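You operate a simulated robot arm through the tools that you are given. There is no shell and no other tool. Be economical: measure what you need, move in short steps, check, and stop when the job is done.

Carry out the task below with a simulated robot arm. There is one attempt and no reset: what you move stays moved.

TASK
On the low table top, make the clear jar and the blue bottle change places.

It is judged by the outcome, as a careful person would: the job done as asked, and still so three seconds after it is handed in. It fails if anything else is knocked over, pushed out of place, dropped, spilled or broken.

THE ROBOT
A 7-joint arm with a two-finger parallel gripper, fixed in place. Base frame: the origin is at the foot of the arm, x ahead of it, y to its left, z up; the work surface is at about z = 0. Lengths are in m, angles in rad, forces in N, time in s.
With the tool pointing down near the work surface it reaches from about 0.24 to 0.62 m from the base axis. Its first joint turns from -1.152 to 1.152 rad. Payload 2.6 kg.
Tool frame: the origin (TCP) lies between the finger pads and is the grasp point; the fingertips stand 0.03 m ahead of it; z points along the fingers, y is the line along which they close. The gripper opens to 0.094 m. The fingers are 0.028 m wide and 0.01 m thick; the gripper's body (0.05 by 0.096 m) begins 0.055 m behind the TCP.
Orientation is told as [roll, pitch, yaw] about the base's x, y, z axes, in that order, counted from this pose: with the fingers straight down and closing along the base's y, the tool's x points along the base's -x, its y along +y and its z along -z.

THE INTERFACE
- The arm moves only by the tool servo_tool. Its argument "increments" is a list of rows, each a list of 6 numbers: the shift along the tool's x, y, z in mm, then the turn, a rotation vector about the tool's x, y, z in rad. In form: [[x, y, z, rx, ry, rz], ...]. A call has 1 to 10 rows; each row is the pose to reach, as a shift and turn from the pose commanded when the call began, along the tool's axes at that moment. "gripper" is the closure in counts, from 0 (fully open) to 255 (shut), set as the call begins (left out, the last holds). A row lasts 0.2 s, in which the tool goes at most 0.05 m and 0.15 rad; a call with a longer step from one row to the next is refused whole, and so is a gripper value outside its range. A pose out of reach is approached as far as the arm can. The call stops where the force on the tool passes 40 N (or 10 N more than at its start, if that is more) or the arm is blocked; 0.2 s more then pass. The fingers move at their own pace (about 0.072 m/s each) and stop on an object; they squeeze with about 38 N. The grip force told is the motor's: it shows also when the fingers shut on nothing. Time passes only in rows, and 0.2 s behind the last, so rows that repeat a pose let the fingers close. It gives the time, the measured TCP pose, the force on the tool (base axes), the opening and the grip force at its end, in the units of the frame above (readings bear some noise).
- Cameras (640 x 400 px; columns grow to the right, rows downward): "scene" is fixed at [0.0293, 0.4277, 0.5701]; the picture's right is [-0.83, -0.55, 0.00], its down [-0.29, 0.44, -0.85] and it looks along [0.47, -0.71, -0.52] (base axes); focal length 357 px, centre (320, 200). "wrist" rides on the gripper at [-0.037, 0, -0.058] in the tool frame; the picture's right is [0.00, -1.00, 0.00], its down [0.97, 0.00, -0.24] and it looks along [0.24, 0.00, 0.97] (tool axes); focal length 218 px, centre (320, 200).
- capture(camera): a new picture of that camera. No time passes.
- locate(camera, pixels): for up to 12 pixels [column, row] of the newest picture of that camera ("zoom" is the newest enlarged one), the place [x, y, z] in the base frame of the surface seen there, good to about 0.003 m. No time passes.
- inspect(camera, box): a new picture of the part [left, top, right, bottom] of that camera's present view, enlarged. No time passes.
- close_job(): hands the job in; it is judged then, once.

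Work in short steps. Measure before you move; look again where a grasp or a placing could have gone wrong, and mend it. You have 80 turns and 54 pictures in all, the two below and enlarged ones among them. Open the gripper and draw the arm clear of the work before you hand the job in, unless the task says otherwise; then end with one line.

The tools are called after "Call:" by a JSON object that holds its "api" and its "payload". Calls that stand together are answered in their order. servo_tool: Moves the arm, as the interface text tells. Its arguments: {"type":"object","properties":{"increments":{"type":"array","items":{"type":"array","items":{"type":"number"}}},"gripper":{"type":"number"}},"required":["increments"]} The other tools are called the same way: capture (camera) takes a picture; locate (camera, pixels) gives the place of the surface under pixels of a picture; inspect (camera, box) takes an enlarged picture of a part of a camera's view; close_job () hands the job in.

At the start:

```text
t: 0.0
eef_pos: [0.3501, -0.0613, 0.2495]
ee_rot: [0.0, 0.001, -0.001]
ft_force: [1.0, -0.5, -0.5]
opening: 0.0939
grip_force: 0.1
```

scene: 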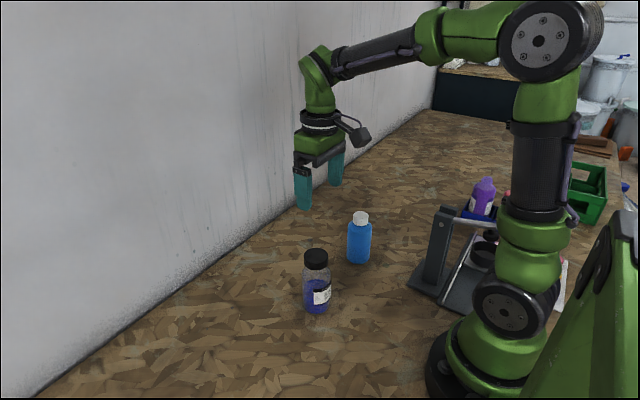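
wrist: 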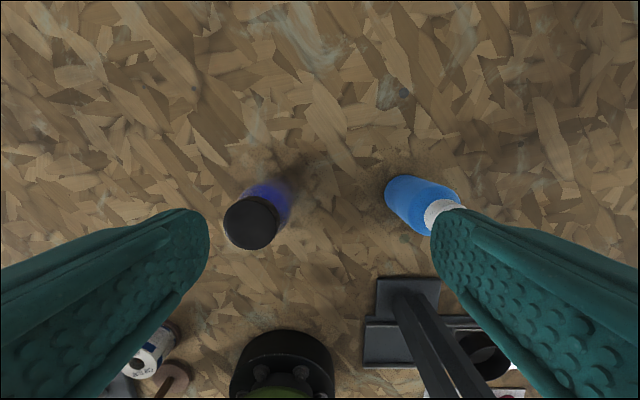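

The jar (black lid, about px 316,280) and the blue bottle (about px 359,240) stand on the board. I'll enlarge the view to measure them.

Call:
{"api": "inspect", "payload": {"camera": "scene", "box": [260, 190, 420, 330]}}

Call:
{"api": "locate", "payload": {"camera": "scene", "pixels": [[316, 253], [316, 262], [316, 290], [317, 311], [361, 214], [360, 222], [359, 240], [358, 262], [304, 290], [330, 290], [348, 240], [371, 240]]}}

Call:
{"api": "locate", "payload": {"camera": "wrist", "pixels": [[250, 223], [226, 223], [276, 223], [440, 212], [400, 195], [410, 290], [375, 330], [360, 365], [400, 280]]}}

```text
2.86 times, centred on (340, 260) of scene
```

zoom: 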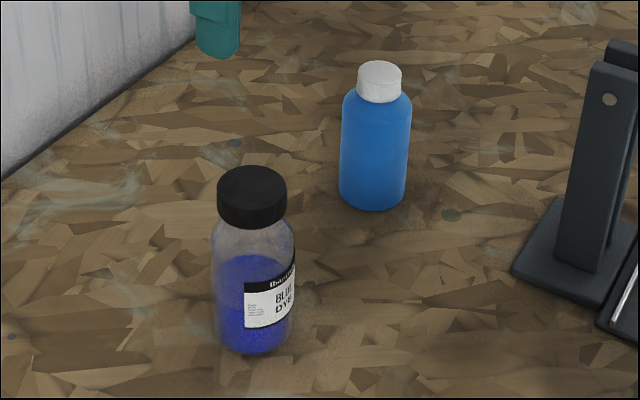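

```text
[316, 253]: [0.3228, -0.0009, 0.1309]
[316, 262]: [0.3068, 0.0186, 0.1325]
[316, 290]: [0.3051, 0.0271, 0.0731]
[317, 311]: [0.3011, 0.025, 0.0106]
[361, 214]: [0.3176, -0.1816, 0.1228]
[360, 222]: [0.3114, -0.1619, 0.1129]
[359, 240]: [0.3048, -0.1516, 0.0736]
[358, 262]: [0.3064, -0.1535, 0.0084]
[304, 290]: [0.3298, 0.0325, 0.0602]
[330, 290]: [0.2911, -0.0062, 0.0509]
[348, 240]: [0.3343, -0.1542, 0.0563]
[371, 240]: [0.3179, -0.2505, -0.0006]
```

```text
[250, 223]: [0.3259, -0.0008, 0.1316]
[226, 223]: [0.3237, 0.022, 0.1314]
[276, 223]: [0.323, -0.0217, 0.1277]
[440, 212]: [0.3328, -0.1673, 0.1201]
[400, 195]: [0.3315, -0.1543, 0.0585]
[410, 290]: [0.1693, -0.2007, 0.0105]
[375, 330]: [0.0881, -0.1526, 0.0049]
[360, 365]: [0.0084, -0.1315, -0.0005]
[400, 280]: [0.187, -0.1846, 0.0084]
```

Jar axis is near (0.324, 0.0), top z 0.131; bottle near (0.32, -0.17), top 0.122. I'll refine the axes from zoom pixels and find the wall line for a temporary spot.

Call:
{"api": "locate", "payload": {"camera": "zoom", "pixels": [[225, 185], [280, 185], [252, 172], [222, 290], [286, 290], [254, 345], [363, 75], [396, 75], [379, 66], [344, 170], [402, 170], [374, 206]]}}

Call:
{"api": "locate", "payload": {"camera": "scene", "pixels": [[120, 345], [200, 285], [260, 240], [420, 120], [230, 290], [250, 270]]}}

Call:
{"api": "locate", "payload": {"camera": "wrist", "pixels": [[250, 200], [250, 245], [250, 10], [440, 10], [400, 180], [390, 188], [418, 228], [432, 200], [455, 206]]}}

```text
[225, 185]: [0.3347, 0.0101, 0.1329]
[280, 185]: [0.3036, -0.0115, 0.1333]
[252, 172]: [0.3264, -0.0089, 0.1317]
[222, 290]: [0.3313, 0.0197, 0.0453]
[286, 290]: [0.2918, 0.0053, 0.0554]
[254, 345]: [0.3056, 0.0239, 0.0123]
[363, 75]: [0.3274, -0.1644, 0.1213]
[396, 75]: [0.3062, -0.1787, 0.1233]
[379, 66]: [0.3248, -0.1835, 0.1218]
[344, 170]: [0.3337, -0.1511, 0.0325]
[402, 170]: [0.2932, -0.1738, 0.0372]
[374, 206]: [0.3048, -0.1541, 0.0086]
```

```text
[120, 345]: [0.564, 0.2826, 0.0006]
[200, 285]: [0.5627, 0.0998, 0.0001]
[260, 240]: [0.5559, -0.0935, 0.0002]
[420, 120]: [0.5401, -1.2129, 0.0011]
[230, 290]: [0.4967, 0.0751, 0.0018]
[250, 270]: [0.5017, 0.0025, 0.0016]
```

```text
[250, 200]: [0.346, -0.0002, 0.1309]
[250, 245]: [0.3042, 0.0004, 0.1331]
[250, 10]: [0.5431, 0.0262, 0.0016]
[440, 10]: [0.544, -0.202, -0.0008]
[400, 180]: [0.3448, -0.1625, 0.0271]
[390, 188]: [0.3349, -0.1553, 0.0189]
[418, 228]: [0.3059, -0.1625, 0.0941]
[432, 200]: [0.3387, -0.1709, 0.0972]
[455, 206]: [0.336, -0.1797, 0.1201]
```

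Jar axis (0.325, 0.000), bottle axis (0.320, -0.173), wall at x≈0.56. I'll move above the jar and check the alignment.

Call:
{"api": "servo_tool", "payload": {"increments": [[12, 30, 0, 0, 0, 0], [25, 61, 0, 0, 0, 0], [25, 61, 40, 0, 0, 0], [25, 61, 60, 0, 0, 0], [25, 61, 60, 0, 0, 0]], "gripper": 0}}

Call:
{"api": "capture", "payload": {"camera": "wrist"}}

Call:
{"api": "capture", "payload": {"camera": "scene"}}

```text
t: 1.2
eef_pos: [0.3254, 0.0012, 0.1875]
ee_rot: [0.0, 0.0, -0.002]
ft_force: [-0.4, 0.1, 0.7]
opening: 0.0941
grip_force: 0.0
```

```text
50 pictures are left
```

wrist: 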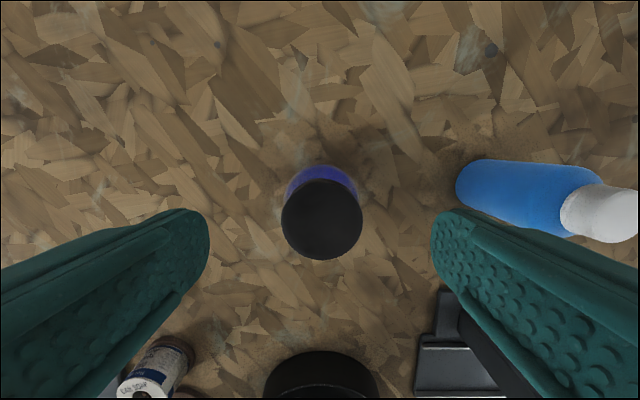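

```text
49 pictures are left
```

scene: 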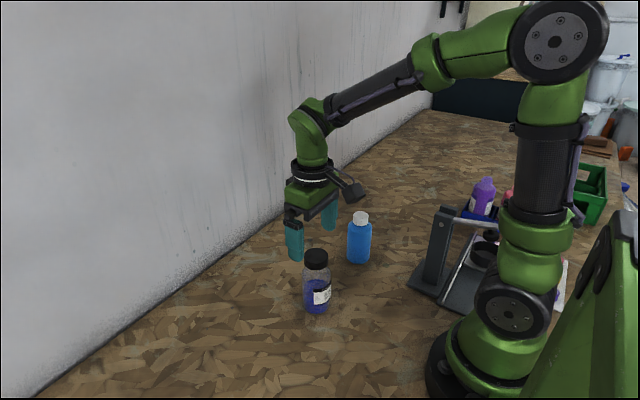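

The lid is centred between the fingers (px 321,220). Descending to z 0.085 and closing.

Call:
{"api": "servo_tool", "payload": {"increments": [[0, 0, 30, 0, 0, 0], [0, 0, 60, 0, 0, 0], [0, 0, 85, 0, 0, 0], [0, 0, 102, 0, 0, 0], [0, 0, 102, 0, 0, 0]]}}

Call:
{"api": "servo_tool", "payload": {"increments": [[0, 0, 0, 0, 0, 0], [0, 0, 0, 0, 0, 0], [0, 0, 0, 0, 0, 0], [0, 0, 0, 0, 0, 0]], "gripper": 255}}

Call:
{"api": "capture", "payload": {"camera": "scene"}}

```text
t: 2.4
eef_pos: [0.3252, -0.0008, 0.0856]
ee_rot: [0.0, -0.001, 0.001]
ft_force: [0.0, -0.4, -0.3]
opening: 0.0941
grip_force: 0.1
```

```text
t: 3.4
eef_pos: [0.3266, 0.0007, 0.085]
ee_rot: [0.0, 0.001, 0.0]
ft_force: [0.6, -0.2, -0.3]
opening: 0.0576
grip_force: 37.5
```

```text
48 pictures are left
```

scene: 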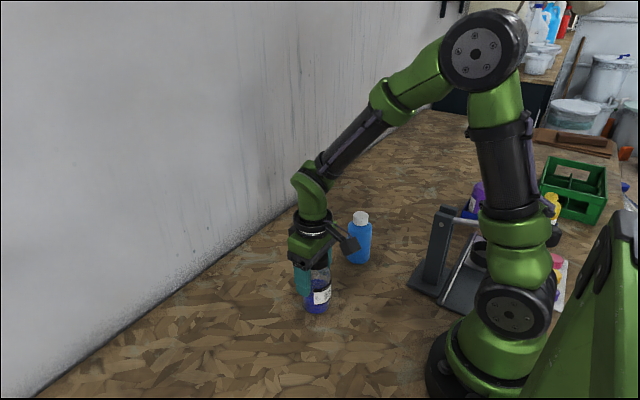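

Held firm at 0.0576 opening. Lifting a little first to check the hold.

Call:
{"api": "servo_tool", "payload": {"increments": [[0, 0, -8, 0, 0, 0], [0, 0, -20, 0, 0, 0], [0, 0, -35, 0, 0, 0], [0, 0, -40, 0, 0, 0], [0, 0, -40, 0, 0, 0]]}}

Call:
{"api": "inspect", "payload": {"camera": "scene", "box": [240, 180, 420, 340]}}

```text
t: 4.6
eef_pos: [0.3237, 0.0007, 0.1274]
ee_rot: [0.002, 0.0, 0.0]
ft_force: [-0.9, -0.4, -1.7]
opening: 0.0576
grip_force: 38.3
```

```text
2.50 times, centred on (330, 260) of scene
```

zoom: 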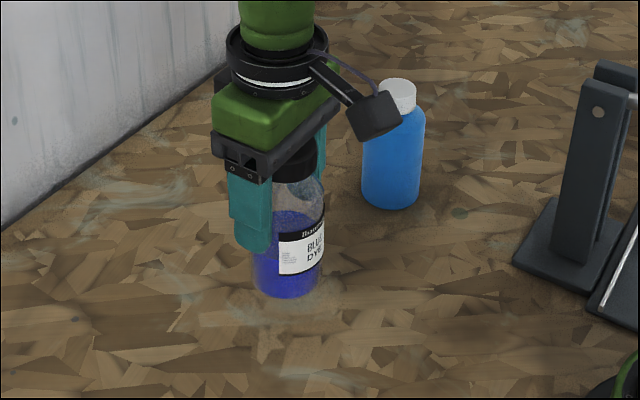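

Jar is clear of the board. Carrying it to the temporary spot (0.430, -0.087) and lowering.

Call:
{"api": "servo_tool", "payload": {"increments": [[-20, -10, 0, 0, 0, 0], [-50, -30, 0, 0, 0, 0], [-80, -60, 0, 0, 0, 0], [-105, -87, 0, 0, 0, 0], [-105, -87, 0, 0, 0, 0], [-105, -87, 15, 0, 0, 0], [-105, -87, 28, 0, 0, 0], [-105, -87, 36, 0, 0, 0], [-105, -87, 40, 0, 0, 0], [-105, -87, 40, 0, 0, 0]]}}

Call:
{"api": "inspect", "payload": {"camera": "scene", "box": [220, 160, 400, 320]}}

```text
t: 6.8
eef_pos: [0.4288, -0.0849, 0.0871]
ee_rot: [0.0, 0.0, -0.001]
ft_force: [-0.6, -0.4, -1.8]
opening: 0.0576
grip_force: 38.0
```

```text
2.50 times, centred on (310, 240) of scene
```

zoom: 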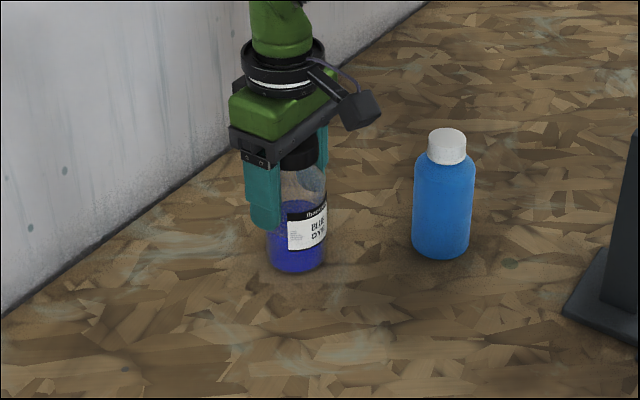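

Force still shows the jar's weight, so it hangs about a millimetre above the board. Lowering gently.

Call:
{"api": "servo_tool", "payload": {"increments": [[0, 0, 0.7, 0, 0, 0], [0, 0, 1.4, 0, 0, 0], [0, 0, 2, 0, 0, 0], [0, 0, 2, 0, 0, 0]]}}

```text
t: 7.8
eef_pos: [0.4302, -0.0861, 0.0872]
ee_rot: [0.0, -0.001, -0.002]
ft_force: [-6.6, 1.4, 18.1]
opening: 0.0578
grip_force: 37.8
```

In contact now; easing 1 mm up, then releasing and rising straight up.

Call:
{"api": "servo_tool", "payload": {"increments": [[0, 0, -1.2, 0, 0, 0], [0, 0, -1.2, 0, 0, 0]]}}

Call:
{"api": "servo_tool", "payload": {"increments": [[0, 0, 0, 0, 0, 0], [0, 0, 0, 0, 0, 0], [0, 0, 0, 0, 0, 0], [0, 0, 0, 0, 0, 0], [0, 0, -30, 0, 0, 0], [0, 0, -70, 0, 0, 0], [0, 0, -105, 0, 0, 0], [0, 0, -105, 0, 0, 0]], "gripper": 0}}

Call:
{"api": "capture", "payload": {"camera": "wrist"}}

Call:
{"api": "capture", "payload": {"camera": "scene"}}

```text
t: 8.4
eef_pos: [0.4292, -0.0863, 0.0854]
ee_rot: [-0.001, 0.002, -0.001]
ft_force: [0.1, 0.0, -1.8]
opening: 0.0577
grip_force: 38.3
```

```text
t: 10.2
eef_pos: [0.4289, -0.0873, 0.1934]
ee_rot: [0.0, 0.001, 0.002]
ft_force: [-0.1, 0.4, -0.4]
opening: 0.0941
grip_force: 0.1
```

```text
45 pictures are left
```

wrist: 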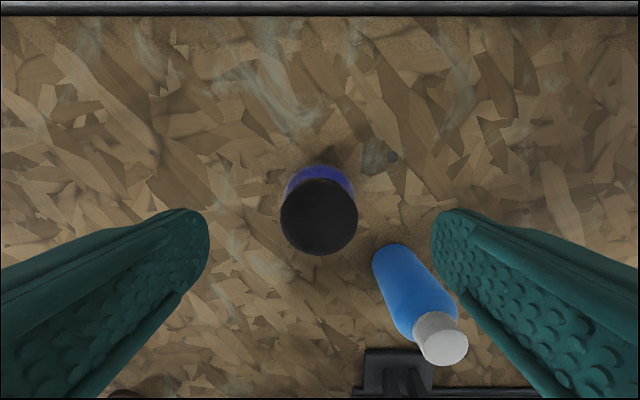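

```text
44 pictures are left
```

scene: 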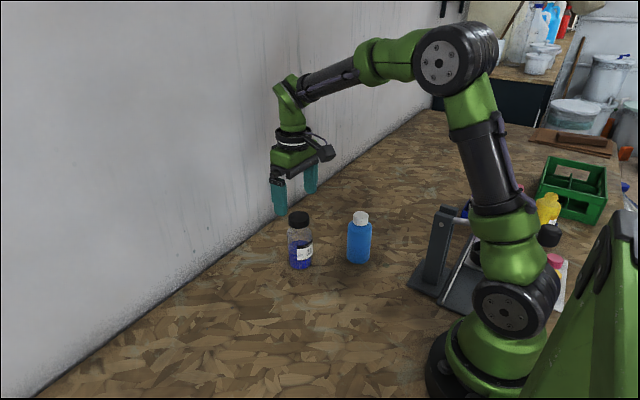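

Jar stands upright at the temporary spot. Moving above the bottle at (0.320, -0.173).

Call:
{"api": "servo_tool", "payload": {"increments": [[36, -29, 0, 0, 0, 0], [72, -58, 0, 0, 0, 0], [109, -86, 0, 0, 0, 0], [109, -86, 0, 0, 0, 0]]}}

Call:
{"api": "capture", "payload": {"camera": "wrist"}}

Call:
{"api": "capture", "payload": {"camera": "scene"}}

Call:
{"api": "locate", "payload": {"camera": "wrist", "pixels": [[320, 215], [300, 215], [340, 215], [320, 200], [320, 235], [320, 190], [300, 180], [340, 180]]}}

```text
t: 11.2
eef_pos: [0.3215, -0.171, 0.1912]
ee_rot: [0.0, 0.0, -0.001]
ft_force: [0.4, 0.6, 0.3]
opening: 0.0939
grip_force: 0.1
```

```text
43 pictures are left
```

wrist: 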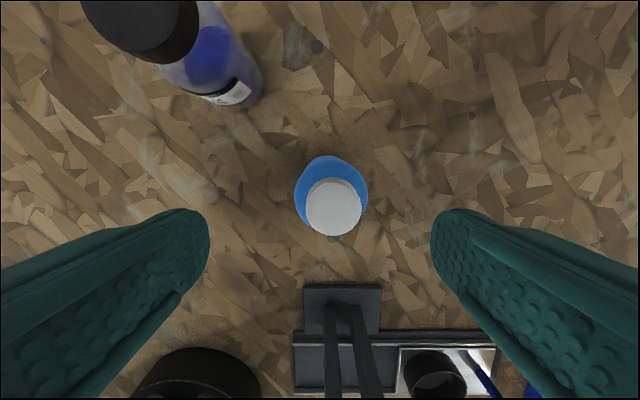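

```text
42 pictures are left
```

scene: 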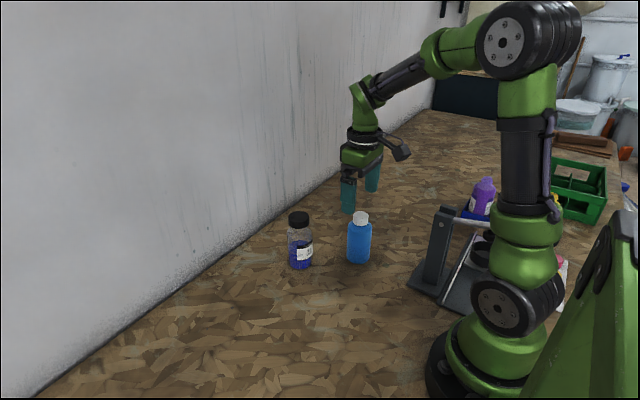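

```text
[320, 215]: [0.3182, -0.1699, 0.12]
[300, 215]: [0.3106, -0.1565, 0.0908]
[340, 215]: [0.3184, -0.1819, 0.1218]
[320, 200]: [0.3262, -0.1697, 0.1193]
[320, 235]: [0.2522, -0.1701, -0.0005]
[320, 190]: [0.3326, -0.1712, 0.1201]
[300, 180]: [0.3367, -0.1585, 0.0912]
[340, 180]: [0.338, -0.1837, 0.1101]
```

Cap centre is at col 334, so the bottle sits near y=-0.178. Before descending I'll check the stand's post against the bracket on the gripper's base-facing side.

Call:
{"api": "locate", "payload": {"camera": "scene", "pixels": [[445, 210], [440, 212], [455, 212], [470, 215], [396, 150], [402, 154], [393, 140], [408, 146], [420, 285]]}}

Call:
{"api": "locate", "payload": {"camera": "wrist", "pixels": [[334, 207], [325, 330], [345, 320], [375, 390], [330, 395], [342, 295], [334, 183], [334, 228]]}}

```text
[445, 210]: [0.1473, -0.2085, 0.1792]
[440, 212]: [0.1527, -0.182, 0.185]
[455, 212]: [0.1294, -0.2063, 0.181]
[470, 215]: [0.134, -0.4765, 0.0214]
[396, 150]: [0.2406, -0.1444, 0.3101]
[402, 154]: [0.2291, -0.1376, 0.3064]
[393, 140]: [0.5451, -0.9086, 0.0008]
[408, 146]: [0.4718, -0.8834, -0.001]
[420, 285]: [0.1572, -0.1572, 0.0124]
```

```text
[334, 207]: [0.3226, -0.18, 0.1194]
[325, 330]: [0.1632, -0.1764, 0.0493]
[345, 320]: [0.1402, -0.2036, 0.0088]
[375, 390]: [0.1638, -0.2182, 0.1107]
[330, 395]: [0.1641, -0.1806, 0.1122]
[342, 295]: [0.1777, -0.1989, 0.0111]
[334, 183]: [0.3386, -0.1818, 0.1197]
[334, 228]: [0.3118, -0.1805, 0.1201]
```

Bracket (x≥0.22 and higher) clears the post (x≤0.165). Shifting 8 mm in -y and descending to z≈0.078, then closing.

Call:
{"api": "servo_tool", "payload": {"increments": [[0, -8, 0, 0, 0, 0], [0, -8, 30, 0, 0, 0], [0, -8, 60, 0, 0, 0], [0, -8, 90, 0, 0, 0], [0, -8, 114, 0, 0, 0], [0, -8, 114, 0, 0, 0]]}}

Call:
{"api": "servo_tool", "payload": {"increments": [[0, 0, 0, 0, 0, 0], [0, 0, 0, 0, 0, 0], [0, 0, 0, 0, 0, 0], [0, 0, 0, 0, 0, 0]], "gripper": 255}}

Call:
{"api": "servo_tool", "payload": {"increments": [[0, 0, -8, 0, 0, 0], [0, 0, -20, 0, 0, 0], [0, 0, -35, 0, 0, 0], [0, 0, -40, 0, 0, 0], [0, 0, -40, 0, 0, 0]]}}

Call:
{"api": "capture", "payload": {"camera": "scene"}}

```text
t: 12.6
eef_pos: [0.3214, -0.1796, 0.0758]
ee_rot: [-0.002, 0.0, 0.001]
ft_force: [-0.5, 0.7, 0.4]
opening: 0.0941
grip_force: 0.0
```

```text
t: 13.6
eef_pos: [0.3204, -0.1798, 0.0754]
ee_rot: [0.001, -0.001, -0.001]
ft_force: [0.3, -1.2, -0.5]
opening: 0.0552
grip_force: 37.6
```

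```text
t: 14.8
eef_pos: [0.3206, -0.181, 0.1178]
ee_rot: [-0.001, 0.001, 0.001]
ft_force: [-0.1, -0.1, -2.4]
opening: 0.0552
grip_force: 37.7
```

```text
41 pictures are left
```

scene: 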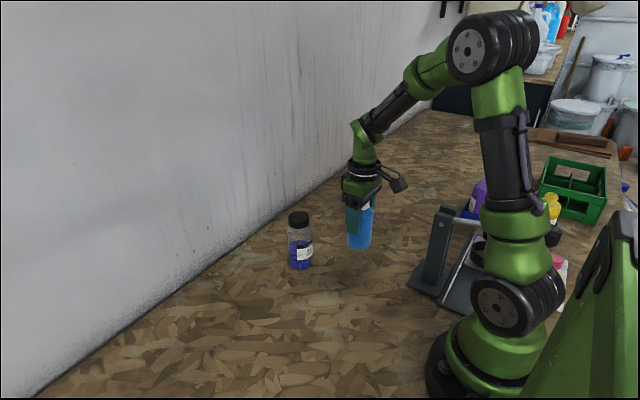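

Bottle lifted cleanly. Carrying it 180 mm in +y to the jar's old place and lowering.

Call:
{"api": "servo_tool", "payload": {"increments": [[0, 25, 0, 0, 0, 0], [-1, 65, 0, 0, 0, 0], [-2, 105, 0, 0, 0, 0], [-3, 145, 0, 0, 0, 0], [-3, 170, 0, 0, 0, 0], [-3, 180, 0, 0, 0, 0], [-3, 180, 15, 0, 0, 0], [-3, 180, 28, 0, 0, 0], [-3, 180, 36, 0, 0, 0], [-3, 180, 39, 0, 0, 0]]}}

Call:
{"api": "servo_tool", "payload": {"increments": [[0, 0, 0.5, 0, 0, 0], [0, 0, 1, 0, 0, 0], [0, 0, 1, 0, 0, 0]]}}

Call:
{"api": "inspect", "payload": {"camera": "scene", "box": [240, 180, 420, 340]}}

```text
t: 17.0
eef_pos: [0.3244, 0.0001, 0.0795]
ee_rot: [0.0, 0.0, 0.002]
ft_force: [-0.4, 0.6, -1.6]
opening: 0.055
grip_force: 38.0
```

```text
t: 17.8
eef_pos: [0.3233, 0.0002, 0.0767]
ee_rot: [-0.001, -0.002, 0.0]
ft_force: [1.1, -0.4, -1.3]
opening: 0.0551
grip_force: 38.2
```

```text
2.50 times, centred on (330, 260) of scene
```

zoom: 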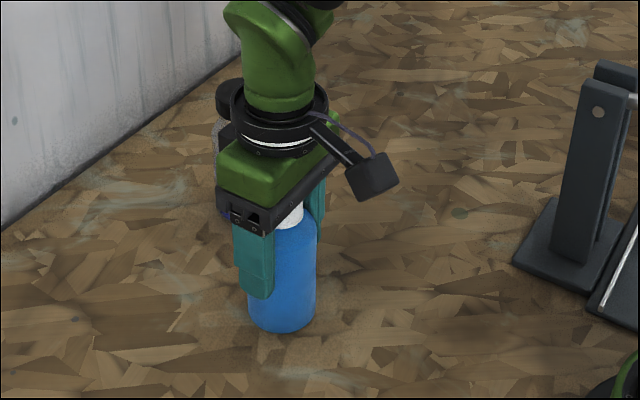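

Not quite in contact yet; lowering in half-millimetres.

Call:
{"api": "servo_tool", "payload": {"increments": [[0, 0, 0.5, 0, 0, 0], [0, 0, 0.8, 0, 0, 0], [0, 0, 0.8, 0, 0, 0]]}}

```text
t: 18.6
eef_pos: [0.3243, 0.0003, 0.0768]
ee_rot: [0.001, -0.001, 0.0]
ft_force: [-0.6, 0.3, -1.9]
opening: 0.0552
grip_force: 38.0
```

Call:
{"api": "servo_tool", "payload": {"increments": [[0, 0, 0.4, 0, 0, 0], [0, 0, 0.8, 0, 0, 0], [0, 0, 0.8, 0, 0, 0]]}}

```text
t: 19.4
eef_pos: [0.3228, 0.0005, 0.0762]
ee_rot: [-0.001, 0.0, 0.0]
ft_force: [-2.3, -2.1, 4.9]
opening: 0.0553
grip_force: 38.1
```

Light contact (+5 N). Releasing and rising.

Call:
{"api": "servo_tool", "payload": {"increments": [[0, 0, 0, 0, 0, 0], [0, 0, 0, 0, 0, 0], [0, 0, 0, 0, 0, 0], [0, 0, 0, 0, 0, 0], [0, 0, -30, 0, 0, 0], [0, 0, -70, 0, 0, 0], [0, 0, -115, 0, 0, 0], [0, 0, -115, 0, 0, 0]], "gripper": 0}}

Call:
{"api": "servo_tool", "payload": {"increments": [[-36, -29, 0, 0, 0, 0], [-72, -58, 0, 0, 0, 0], [-105, -87, 0, 0, 0, 0], [-105, -87, 0, 0, 0, 0]]}}

Call:
{"api": "capture", "payload": {"camera": "wrist"}}

Call:
{"api": "capture", "payload": {"camera": "scene"}}

```text
t: 21.2
eef_pos: [0.325, -0.0013, 0.1926]
ee_rot: [0.0, -0.001, 0.0]
ft_force: [-0.4, 0.3, -0.2]
opening: 0.0939
grip_force: 0.0
```

```text
t: 22.2
eef_pos: [0.4294, -0.0888, 0.1895]
ee_rot: [-0.001, 0.0, 0.0]
ft_force: [-0.2, 0.5, 0.5]
opening: 0.0939
grip_force: 0.1
```

```text
39 pictures are left
```

wrist: 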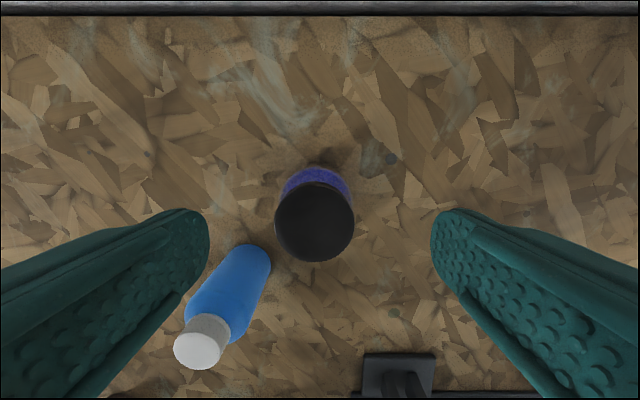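

```text
38 pictures are left
```

scene: 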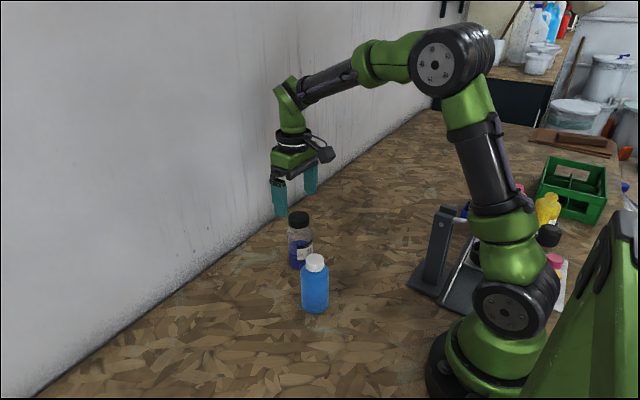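

Bottle stands at the jar's old place. Jar centre is at (314,222), so I correct by +3 mm y and +2 mm tool x, descend to z≈0.086, grip and lift.

Call:
{"api": "servo_tool", "payload": {"increments": [[2, 3, 0, 0, 0, 0], [2, 3, 30, 0, 0, 0], [2, 3, 60, 0, 0, 0], [2, 3, 90, 0, 0, 0], [2, 3, 104, 0, 0, 0], [2, 3, 104, 0, 0, 0]]}}

Call:
{"api": "servo_tool", "payload": {"increments": [[0, 0, 0, 0, 0, 0], [0, 0, 0, 0, 0, 0], [0, 0, 0, 0, 0, 0], [0, 0, 0, 0, 0, 0]], "gripper": 255}}

Call:
{"api": "servo_tool", "payload": {"increments": [[0, 0, -8, 0, 0, 0], [0, 0, -20, 0, 0, 0], [0, 0, -35, 0, 0, 0], [0, 0, -40, 0, 0, 0], [0, 0, -40, 0, 0, 0]]}}

Call:
{"api": "capture", "payload": {"camera": "scene"}}

```text
t: 23.6
eef_pos: [0.4287, -0.0852, 0.0875]
ee_rot: [0.0, 0.001, -0.001]
ft_force: [0.4, -0.4, 0.3]
opening: 0.0938
grip_force: 0.0
```

```text
t: 24.6
eef_pos: [0.4296, -0.0846, 0.0863]
ee_rot: [-0.001, 0.001, 0.0]
ft_force: [0.5, 0.2, -0.6]
opening: 0.0574
grip_force: 38.2
```

```text
t: 25.8
eef_pos: [0.4258, -0.0847, 0.1275]
ee_rot: [0.001, 0.0, 0.0]
ft_force: [-0.7, -0.1, -1.5]
opening: 0.0575
grip_force: 38.2
```

```text
37 pictures are left
```

scene: 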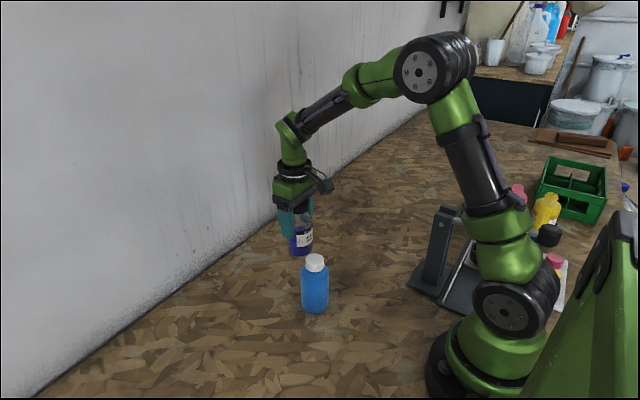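

Jar lifted. Carrying it to the bottle's old place (0.322, -0.179), moving in y first, then x, and lowering.

Call:
{"api": "servo_tool", "payload": {"increments": [[5, -30, 0, 0, 0, 0], [25, -70, 0, 0, 0, 0], [60, -90, 0, 0, 0, 0], [95, -94, 0, 0, 0, 0], [106, -94, 0, 0, 0, 0], [106, -94, 5, 0, 0, 0], [106, -94, 20, 0, 0, 0], [106, -94, 30, 0, 0, 0], [106, -94, 37, 0, 0, 0], [106, -94, 40, 0, 0, 0]]}}

Call:
{"api": "servo_tool", "payload": {"increments": [[0, 0, 0.4, 0, 0, 0], [0, 0, 0.4, 0, 0, 0]]}}

Call:
{"api": "inspect", "payload": {"camera": "scene", "box": [270, 160, 450, 320]}}

```text
t: 28.0
eef_pos: [0.3216, -0.1781, 0.0875]
ee_rot: [0.0, 0.0, 0.0]
ft_force: [0.6, 0.3, -0.9]
opening: 0.0577
grip_force: 38.0
```

```text
t: 28.6
eef_pos: [0.3222, -0.1783, 0.0861]
ee_rot: [0.0, 0.0, 0.001]
ft_force: [-1.1, 0.1, 4.7]
opening: 0.0575
grip_force: 38.0
```

```text
2.50 times, centred on (360, 240) of scene
```

zoom: 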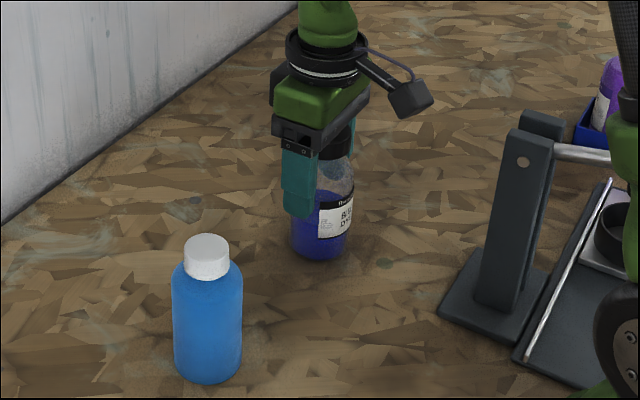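

Light contact with the board (+5 N). Releasing, rising straight up and drawing clear.

Call:
{"api": "servo_tool", "payload": {"increments": [[0, 0, 0, 0, 0, 0], [0, 0, 0, 0, 0, 0], [0, 0, 0, 0, 0, 0], [0, 0, 0, 0, 0, 0], [0, 0, -30, 0, 0, 0], [0, 0, -70, 0, 0, 0], [0, 0, -115, 0, 0, 0], [0, 0, -160, 0, 0, 0], [-30, 40, -165, 0, 0, 0], [-40, 85, -165, 0, 0, 0]], "gripper": 0}}

Call:
{"api": "capture", "payload": {"camera": "wrist"}}

Call:
{"api": "capture", "payload": {"camera": "scene"}}

Call:
{"api": "locate", "payload": {"camera": "scene", "pixels": [[315, 256], [314, 290], [360, 210], [359, 245]]}}

```text
refused: row 9 steps farther than a row can; nothing moved
```

```text
35 pictures are left
```

wrist: 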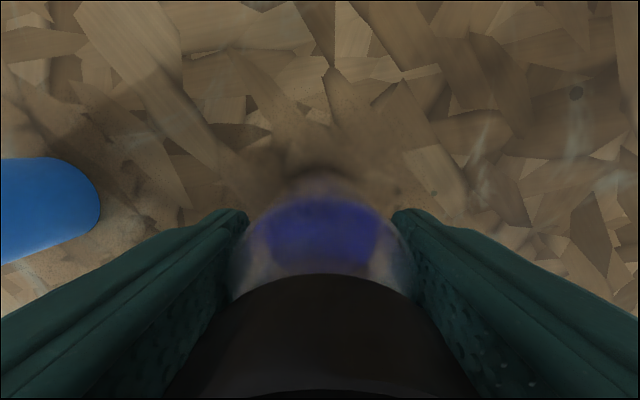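

```text
34 pictures are left
```

scene: 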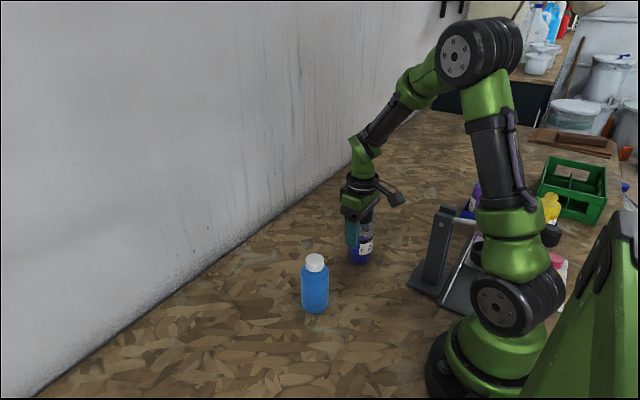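

```text
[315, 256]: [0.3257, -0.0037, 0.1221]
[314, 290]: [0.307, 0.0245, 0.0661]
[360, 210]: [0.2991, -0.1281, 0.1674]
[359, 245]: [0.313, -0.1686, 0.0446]
```

The call was refused for one step being just over 50 mm; repeating it split up.

Call:
{"api": "servo_tool", "payload": {"increments": [[0, 0, 0, 0, 0, 0], [0, 0, 0, 0, 0, 0], [0, 0, 0, 0, 0, 0], [0, 0, 0, 0, 0, 0], [0, 0, -30, 0, 0, 0], [0, 0, -70, 0, 0, 0], [0, 0, -115, 0, 0, 0], [0, 0, -160, 0, 0, 0], [0, 0, -160, 0, 0, 0]], "gripper": 0}}

Call:
{"api": "servo_tool", "payload": {"increments": [[-20, 40, 0, 0, 0, 0], [-30, 80, 0, 0, 0, 0], [-30, 90, 0, 0, 0, 0], [-30, 90, 0, 0, 0, 0]]}}

Call:
{"api": "capture", "payload": {"camera": "wrist"}}

Call:
{"api": "capture", "payload": {"camera": "scene"}}

Call:
{"api": "locate", "payload": {"camera": "scene", "pixels": [[315, 256], [314, 290], [360, 210], [359, 245]]}}

```text
t: 30.6
eef_pos: [0.3194, -0.1786, 0.2463]
ee_rot: [-0.001, -0.001, 0.0]
ft_force: [0.8, -0.1, 0.3]
opening: 0.0939
grip_force: 0.0
```

```text
t: 31.6
eef_pos: [0.3492, -0.0885, 0.2471]
ee_rot: [0.001, 0.0, -0.001]
ft_force: [0.4, -0.2, 0.5]
opening: 0.094
grip_force: 0.1
```

```text
33 pictures are left
```

wrist: 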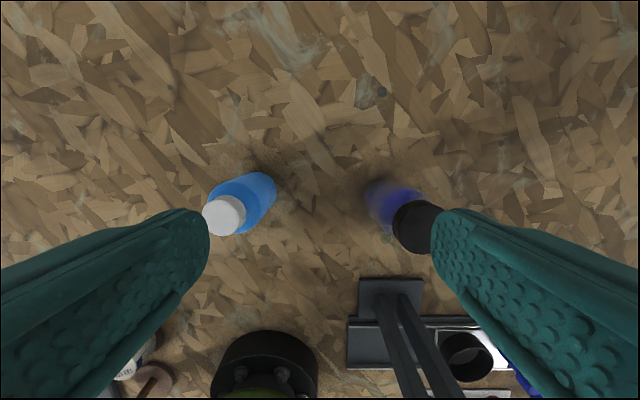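

```text
32 pictures are left
```

scene: 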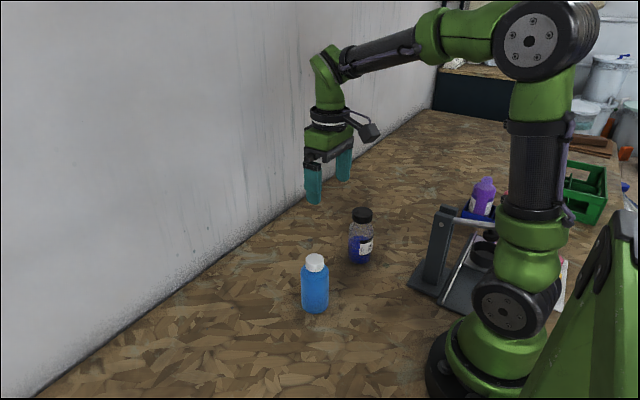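

```text
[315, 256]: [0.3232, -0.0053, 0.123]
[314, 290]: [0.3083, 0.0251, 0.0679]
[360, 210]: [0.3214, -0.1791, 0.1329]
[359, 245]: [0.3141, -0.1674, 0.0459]
```

Both stand upright in each other's places, the gripper is open and clear, and nothing else has moved. Handing in.

Call:
{"api": "close_job", "payload": {}}

```text
The job is handed in.
```

The clear jar and the blue bottle have changed places; both stand upright, nothing else in the pictures was disturbed, and the gripper is open and clear of the work.
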